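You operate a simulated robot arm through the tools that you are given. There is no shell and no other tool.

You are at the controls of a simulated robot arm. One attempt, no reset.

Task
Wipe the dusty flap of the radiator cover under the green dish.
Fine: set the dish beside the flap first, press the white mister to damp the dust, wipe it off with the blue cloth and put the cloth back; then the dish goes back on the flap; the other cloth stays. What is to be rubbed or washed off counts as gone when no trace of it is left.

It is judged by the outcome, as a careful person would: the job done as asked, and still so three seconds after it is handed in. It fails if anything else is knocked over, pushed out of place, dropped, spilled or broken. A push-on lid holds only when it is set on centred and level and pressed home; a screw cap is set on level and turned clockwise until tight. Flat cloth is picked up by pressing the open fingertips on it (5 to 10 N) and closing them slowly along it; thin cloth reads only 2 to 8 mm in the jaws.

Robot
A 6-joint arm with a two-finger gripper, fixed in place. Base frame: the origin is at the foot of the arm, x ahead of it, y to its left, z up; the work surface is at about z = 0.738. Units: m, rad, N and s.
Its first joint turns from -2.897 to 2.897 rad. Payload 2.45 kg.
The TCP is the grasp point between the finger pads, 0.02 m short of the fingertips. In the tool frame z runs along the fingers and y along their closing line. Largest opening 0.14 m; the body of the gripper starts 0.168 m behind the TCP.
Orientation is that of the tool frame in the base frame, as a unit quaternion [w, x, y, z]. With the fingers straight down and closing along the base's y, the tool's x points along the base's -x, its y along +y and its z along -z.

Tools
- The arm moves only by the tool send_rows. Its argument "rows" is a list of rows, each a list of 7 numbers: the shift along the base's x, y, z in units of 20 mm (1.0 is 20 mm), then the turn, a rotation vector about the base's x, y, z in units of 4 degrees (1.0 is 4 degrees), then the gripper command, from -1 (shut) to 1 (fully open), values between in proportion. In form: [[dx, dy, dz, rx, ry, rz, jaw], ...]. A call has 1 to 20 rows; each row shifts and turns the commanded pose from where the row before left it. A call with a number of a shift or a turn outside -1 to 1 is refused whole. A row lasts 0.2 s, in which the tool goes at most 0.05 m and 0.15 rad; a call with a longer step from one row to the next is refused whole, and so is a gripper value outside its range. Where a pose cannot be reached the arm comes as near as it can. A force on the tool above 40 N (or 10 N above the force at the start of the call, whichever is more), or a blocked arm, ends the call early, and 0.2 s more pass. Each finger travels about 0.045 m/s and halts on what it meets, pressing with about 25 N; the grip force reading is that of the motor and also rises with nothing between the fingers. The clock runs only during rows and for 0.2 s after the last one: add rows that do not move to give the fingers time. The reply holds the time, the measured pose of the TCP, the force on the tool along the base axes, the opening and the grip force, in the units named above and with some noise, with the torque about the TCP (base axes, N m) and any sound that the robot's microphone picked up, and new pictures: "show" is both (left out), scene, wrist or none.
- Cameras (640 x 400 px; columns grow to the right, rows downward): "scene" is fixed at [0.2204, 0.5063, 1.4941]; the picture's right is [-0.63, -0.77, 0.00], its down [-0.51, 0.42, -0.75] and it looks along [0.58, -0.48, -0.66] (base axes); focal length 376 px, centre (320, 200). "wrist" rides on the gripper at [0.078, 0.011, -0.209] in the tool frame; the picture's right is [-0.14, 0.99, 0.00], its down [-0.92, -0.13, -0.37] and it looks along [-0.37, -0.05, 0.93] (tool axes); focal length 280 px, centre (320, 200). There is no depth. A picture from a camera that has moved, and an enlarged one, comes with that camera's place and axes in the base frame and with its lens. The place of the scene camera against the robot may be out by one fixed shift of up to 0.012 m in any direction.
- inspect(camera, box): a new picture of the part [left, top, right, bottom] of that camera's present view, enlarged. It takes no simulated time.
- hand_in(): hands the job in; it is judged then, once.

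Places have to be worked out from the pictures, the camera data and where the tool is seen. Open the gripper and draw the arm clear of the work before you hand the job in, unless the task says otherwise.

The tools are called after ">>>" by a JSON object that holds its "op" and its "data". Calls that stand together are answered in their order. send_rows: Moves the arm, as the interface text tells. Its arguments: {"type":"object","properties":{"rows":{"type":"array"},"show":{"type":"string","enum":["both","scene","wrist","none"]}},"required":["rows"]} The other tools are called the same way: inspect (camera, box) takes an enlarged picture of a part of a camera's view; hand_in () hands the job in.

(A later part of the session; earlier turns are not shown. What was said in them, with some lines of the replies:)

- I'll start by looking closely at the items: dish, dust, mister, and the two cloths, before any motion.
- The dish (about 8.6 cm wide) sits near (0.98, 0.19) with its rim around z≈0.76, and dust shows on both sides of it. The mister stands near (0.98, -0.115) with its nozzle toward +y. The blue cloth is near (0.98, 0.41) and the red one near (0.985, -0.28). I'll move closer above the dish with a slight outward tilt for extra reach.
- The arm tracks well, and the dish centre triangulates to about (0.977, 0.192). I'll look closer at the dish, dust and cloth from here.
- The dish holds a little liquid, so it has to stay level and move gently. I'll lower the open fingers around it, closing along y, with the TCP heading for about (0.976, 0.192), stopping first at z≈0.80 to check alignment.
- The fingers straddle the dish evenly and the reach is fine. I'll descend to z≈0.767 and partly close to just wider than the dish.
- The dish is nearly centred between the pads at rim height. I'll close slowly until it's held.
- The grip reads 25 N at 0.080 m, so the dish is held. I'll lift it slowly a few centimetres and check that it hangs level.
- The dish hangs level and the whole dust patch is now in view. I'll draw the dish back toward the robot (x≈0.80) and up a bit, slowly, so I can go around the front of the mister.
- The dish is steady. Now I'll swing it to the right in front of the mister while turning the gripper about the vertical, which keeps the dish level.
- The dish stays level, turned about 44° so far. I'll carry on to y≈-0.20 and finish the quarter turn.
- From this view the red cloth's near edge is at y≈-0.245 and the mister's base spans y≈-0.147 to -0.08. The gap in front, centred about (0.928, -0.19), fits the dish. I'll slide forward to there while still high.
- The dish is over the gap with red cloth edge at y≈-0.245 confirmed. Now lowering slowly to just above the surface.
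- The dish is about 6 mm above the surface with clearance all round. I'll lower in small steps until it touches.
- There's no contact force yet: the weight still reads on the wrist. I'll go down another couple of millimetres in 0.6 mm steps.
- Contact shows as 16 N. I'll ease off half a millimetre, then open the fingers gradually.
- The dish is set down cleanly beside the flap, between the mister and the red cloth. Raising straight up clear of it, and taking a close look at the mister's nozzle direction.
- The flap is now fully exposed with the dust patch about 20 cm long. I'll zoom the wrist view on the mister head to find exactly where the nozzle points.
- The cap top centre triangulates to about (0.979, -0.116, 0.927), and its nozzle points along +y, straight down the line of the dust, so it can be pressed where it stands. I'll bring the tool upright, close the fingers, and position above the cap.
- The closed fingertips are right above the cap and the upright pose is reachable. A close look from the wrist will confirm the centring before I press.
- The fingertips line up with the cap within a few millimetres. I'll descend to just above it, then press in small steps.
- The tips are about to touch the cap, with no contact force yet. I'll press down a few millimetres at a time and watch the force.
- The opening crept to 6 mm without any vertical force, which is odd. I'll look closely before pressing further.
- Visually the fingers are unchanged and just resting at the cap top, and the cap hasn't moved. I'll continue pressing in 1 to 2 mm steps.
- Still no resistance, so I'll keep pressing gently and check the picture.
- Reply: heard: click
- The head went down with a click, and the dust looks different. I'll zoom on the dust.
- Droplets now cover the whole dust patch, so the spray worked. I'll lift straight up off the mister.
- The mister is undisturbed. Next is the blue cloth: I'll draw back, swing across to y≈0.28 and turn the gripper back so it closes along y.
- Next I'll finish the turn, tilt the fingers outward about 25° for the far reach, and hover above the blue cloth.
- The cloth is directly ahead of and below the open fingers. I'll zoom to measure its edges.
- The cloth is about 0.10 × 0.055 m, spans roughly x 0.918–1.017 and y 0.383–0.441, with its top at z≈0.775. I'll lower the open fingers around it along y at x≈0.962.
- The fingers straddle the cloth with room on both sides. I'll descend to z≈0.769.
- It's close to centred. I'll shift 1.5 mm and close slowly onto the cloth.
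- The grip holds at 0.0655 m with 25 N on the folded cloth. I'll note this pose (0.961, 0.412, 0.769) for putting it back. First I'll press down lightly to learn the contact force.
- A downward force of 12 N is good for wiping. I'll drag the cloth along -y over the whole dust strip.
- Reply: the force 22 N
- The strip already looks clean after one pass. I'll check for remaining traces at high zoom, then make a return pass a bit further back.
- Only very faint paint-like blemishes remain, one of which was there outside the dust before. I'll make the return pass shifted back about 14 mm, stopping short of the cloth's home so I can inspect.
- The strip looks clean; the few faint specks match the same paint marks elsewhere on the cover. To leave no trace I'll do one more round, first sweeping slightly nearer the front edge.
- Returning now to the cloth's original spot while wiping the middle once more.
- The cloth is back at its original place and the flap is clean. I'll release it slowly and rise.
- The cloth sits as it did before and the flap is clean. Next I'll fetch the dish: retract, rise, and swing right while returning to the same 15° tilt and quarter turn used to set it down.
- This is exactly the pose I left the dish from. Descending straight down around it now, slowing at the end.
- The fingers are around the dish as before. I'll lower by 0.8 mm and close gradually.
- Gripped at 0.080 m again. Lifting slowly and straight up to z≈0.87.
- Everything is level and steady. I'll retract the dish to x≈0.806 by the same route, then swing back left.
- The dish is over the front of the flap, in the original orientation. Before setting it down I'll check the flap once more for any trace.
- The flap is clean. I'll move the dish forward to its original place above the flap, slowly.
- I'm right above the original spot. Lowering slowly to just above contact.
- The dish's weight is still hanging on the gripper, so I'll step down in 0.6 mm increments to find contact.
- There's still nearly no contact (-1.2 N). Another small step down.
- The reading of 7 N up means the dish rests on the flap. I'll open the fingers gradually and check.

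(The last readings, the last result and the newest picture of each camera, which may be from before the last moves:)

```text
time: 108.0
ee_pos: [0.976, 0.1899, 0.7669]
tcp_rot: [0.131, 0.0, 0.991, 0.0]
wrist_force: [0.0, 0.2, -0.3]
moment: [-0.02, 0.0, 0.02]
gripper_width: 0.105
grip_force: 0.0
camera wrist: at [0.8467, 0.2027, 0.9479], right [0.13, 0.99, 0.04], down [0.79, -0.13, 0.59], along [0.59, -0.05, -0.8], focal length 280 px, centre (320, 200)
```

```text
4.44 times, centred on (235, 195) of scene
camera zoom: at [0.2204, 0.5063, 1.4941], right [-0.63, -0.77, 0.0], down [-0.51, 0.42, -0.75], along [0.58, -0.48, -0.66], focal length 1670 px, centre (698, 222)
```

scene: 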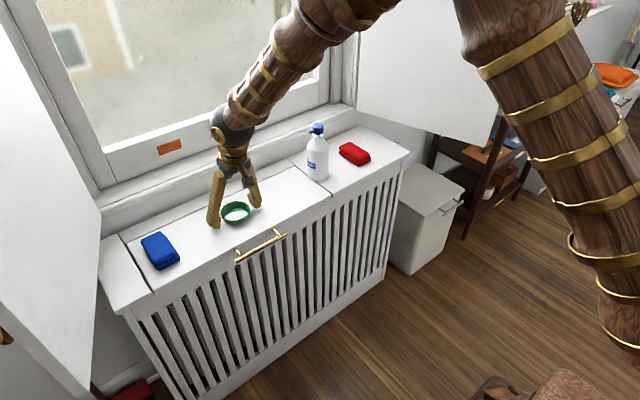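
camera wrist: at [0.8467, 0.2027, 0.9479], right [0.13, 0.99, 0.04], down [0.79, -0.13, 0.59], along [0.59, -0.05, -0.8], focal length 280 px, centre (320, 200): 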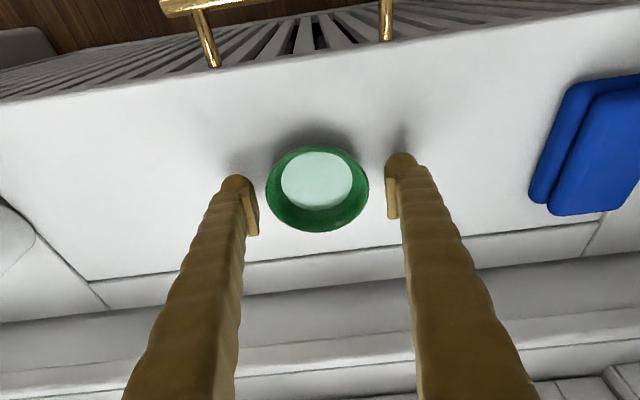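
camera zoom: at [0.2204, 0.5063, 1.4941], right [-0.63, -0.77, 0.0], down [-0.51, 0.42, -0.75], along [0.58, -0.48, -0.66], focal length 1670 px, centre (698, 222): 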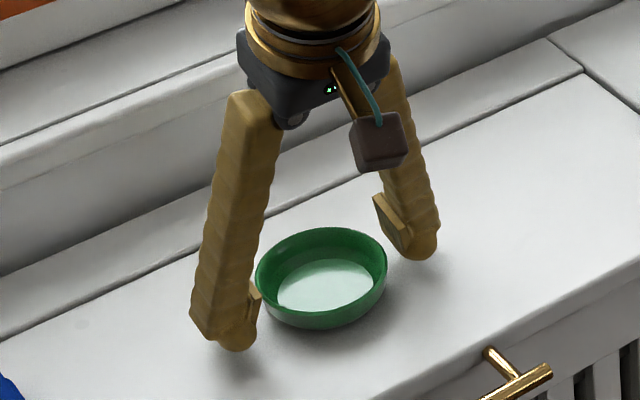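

The dish rests level on the flap at its original spot. I'll raise straight up, then draw the arm back clear with the gripper open.

>>> {"op": "send_rows", "data": {"rows": [[0, 0, 0.2, 0, 0, 0, 0.5], [0, 0, 0.5, 0, 0, 0, 0.5], [0, 0, 0.8, 0, 0, 0, 0.5], [0, 0, 1, 0, 0, 0, 0.5], [0, 0, 1, 0, 0, 0, 0.6], [0, 0, 1, 0, 0, 0, 0.8], [-0.5, 0, 1, 0, 0, 0, 1], [-0.9, 0, 1, 0, 0, 0, 1], [-1, 0, 1, 0, 0.5, 0, 1], [-1, 0, 1, 0, 0.5, 0, 1], [-1, 0, 1, 0, 0.5, 0, 1], [-1, 0, 1, 0, 0.5, 0, 1], [-1, 0, 1, 0, 0.5, 0, 1], [-1, 0, 1, 0, 0.5, 0, 1], [-1, 0, 1, 0, 0.5, 0, 1], [-1, 0, 0.8, 0, 0.25, 0, 1], [-0.5, 0, 0.4, 0, 0, 0, 1], [0, 0, 0, 0, 0, 0, 1]]}}

>>> {"op": "inspect", "data": {"camera": "scene", "box": [120, 110, 420, 290]}}

>>> {"op": "inspect", "data": {"camera": "scene", "box": [175, 170, 295, 250]}}

>>> {"op": "inspect", "data": {"camera": "scene", "box": [290, 110, 390, 200]}}

```text
time: 111.8
ee_pos: [0.7791, 0.1912, 1.0611]
tcp_rot: [-0.002, 0.0, 1.0, -0.001]
wrist_force: [0.1, -0.5, -0.4]
moment: [-0.03, -0.01, -0.01]
gripper_width: 0.1401
grip_force: 0.0
camera wrist: at [0.7005, 0.2028, 1.269], right [0.14, 0.99, 0.0], down [0.92, -0.13, 0.37], along [0.37, -0.05, -0.93], focal length 280 px, centre (320, 200)
```

scene: 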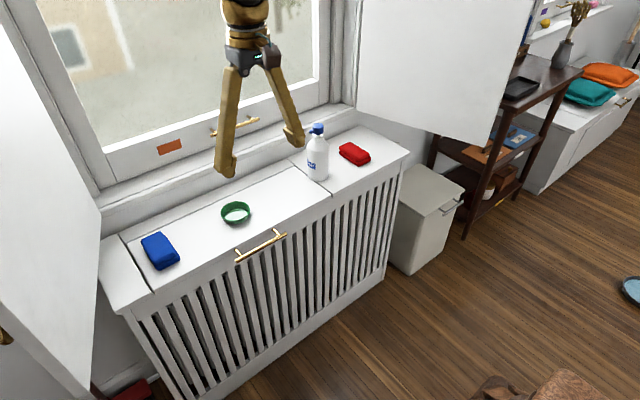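
wrist: 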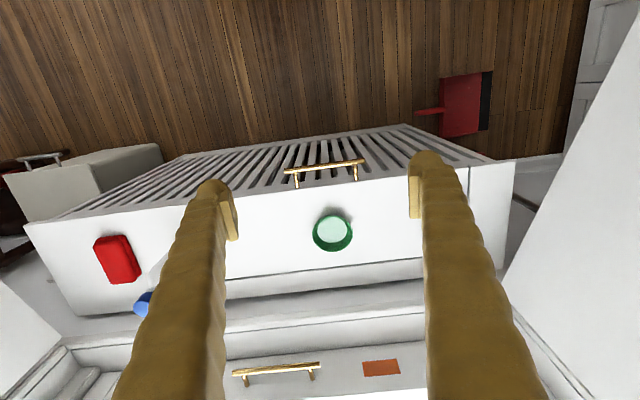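

```text
2.13 times, centred on (270, 200) of scene
camera zoom: at [0.2204, 0.5063, 1.4941], right [-0.63, -0.77, 0.0], down [-0.51, 0.42, -0.75], along [0.58, -0.48, -0.66], focal length 802 px, centre (427, 200)
```

zoom: 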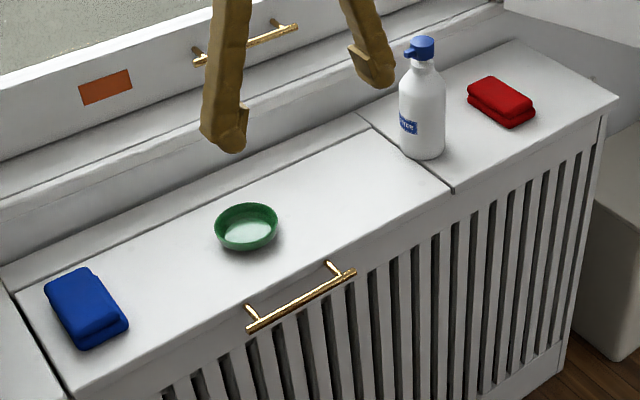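

```text
5.00 times, centred on (235, 210) of scene
camera zoom: at [0.2204, 0.5063, 1.4941], right [-0.63, -0.77, 0.0], down [-0.51, 0.42, -0.75], along [0.58, -0.48, -0.66], focal length 1879 px, centre (745, 150)
```

zoom: 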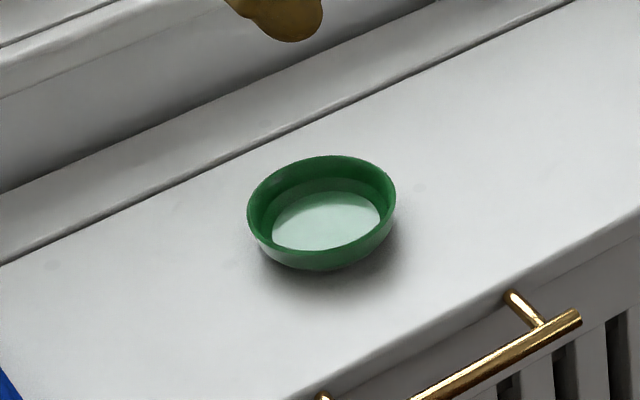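

```text
4.44 times, centred on (340, 155) of scene
camera zoom: at [0.2204, 0.5063, 1.4941], right [-0.63, -0.77, 0.0], down [-0.51, 0.42, -0.75], along [0.58, -0.48, -0.66], focal length 1670 px, centre (231, 400)
```

zoom: 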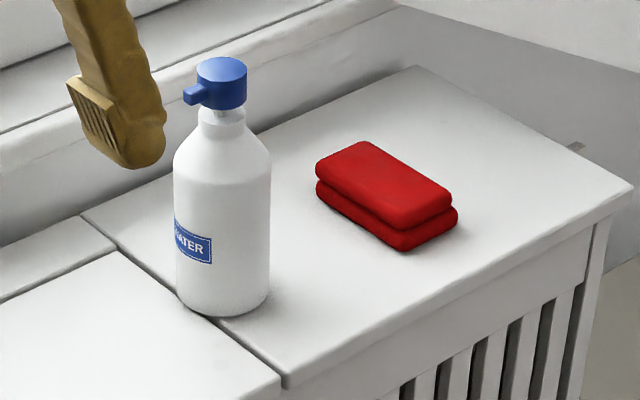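

The flap is clean, the dish with its liquid is back at its original spot, and the blue cloth is home. The mister and red cloth are undisturbed, and the arm is clear with the gripper open. Handing in.

>>> {"op": "hand_in", "data": {}}

```text
The job is handed in.
```

I wiped the dusty flap and it now looks clean. I've handed the job in; no verdict has come back yet.

- **Dish:** I set it beside the flap first, between the mister and the red cloth. It is now back at its original spot, level and with its liquid still in it.
- **Mister:** I pressed it once where it stood, and the spray covered the whole dust patch. It hasn't moved.
- **Wiping:** I made four passes with the blue cloth over the whole patch. Close-up pictures showed no dust or water left. The few faint specks look like marks in the paint, since the same kind shows outside the dusted area.
- **Cloths:** The blue cloth is back where it was, and the red one was never touched.

The arm is drawn back clear with the gripper open.
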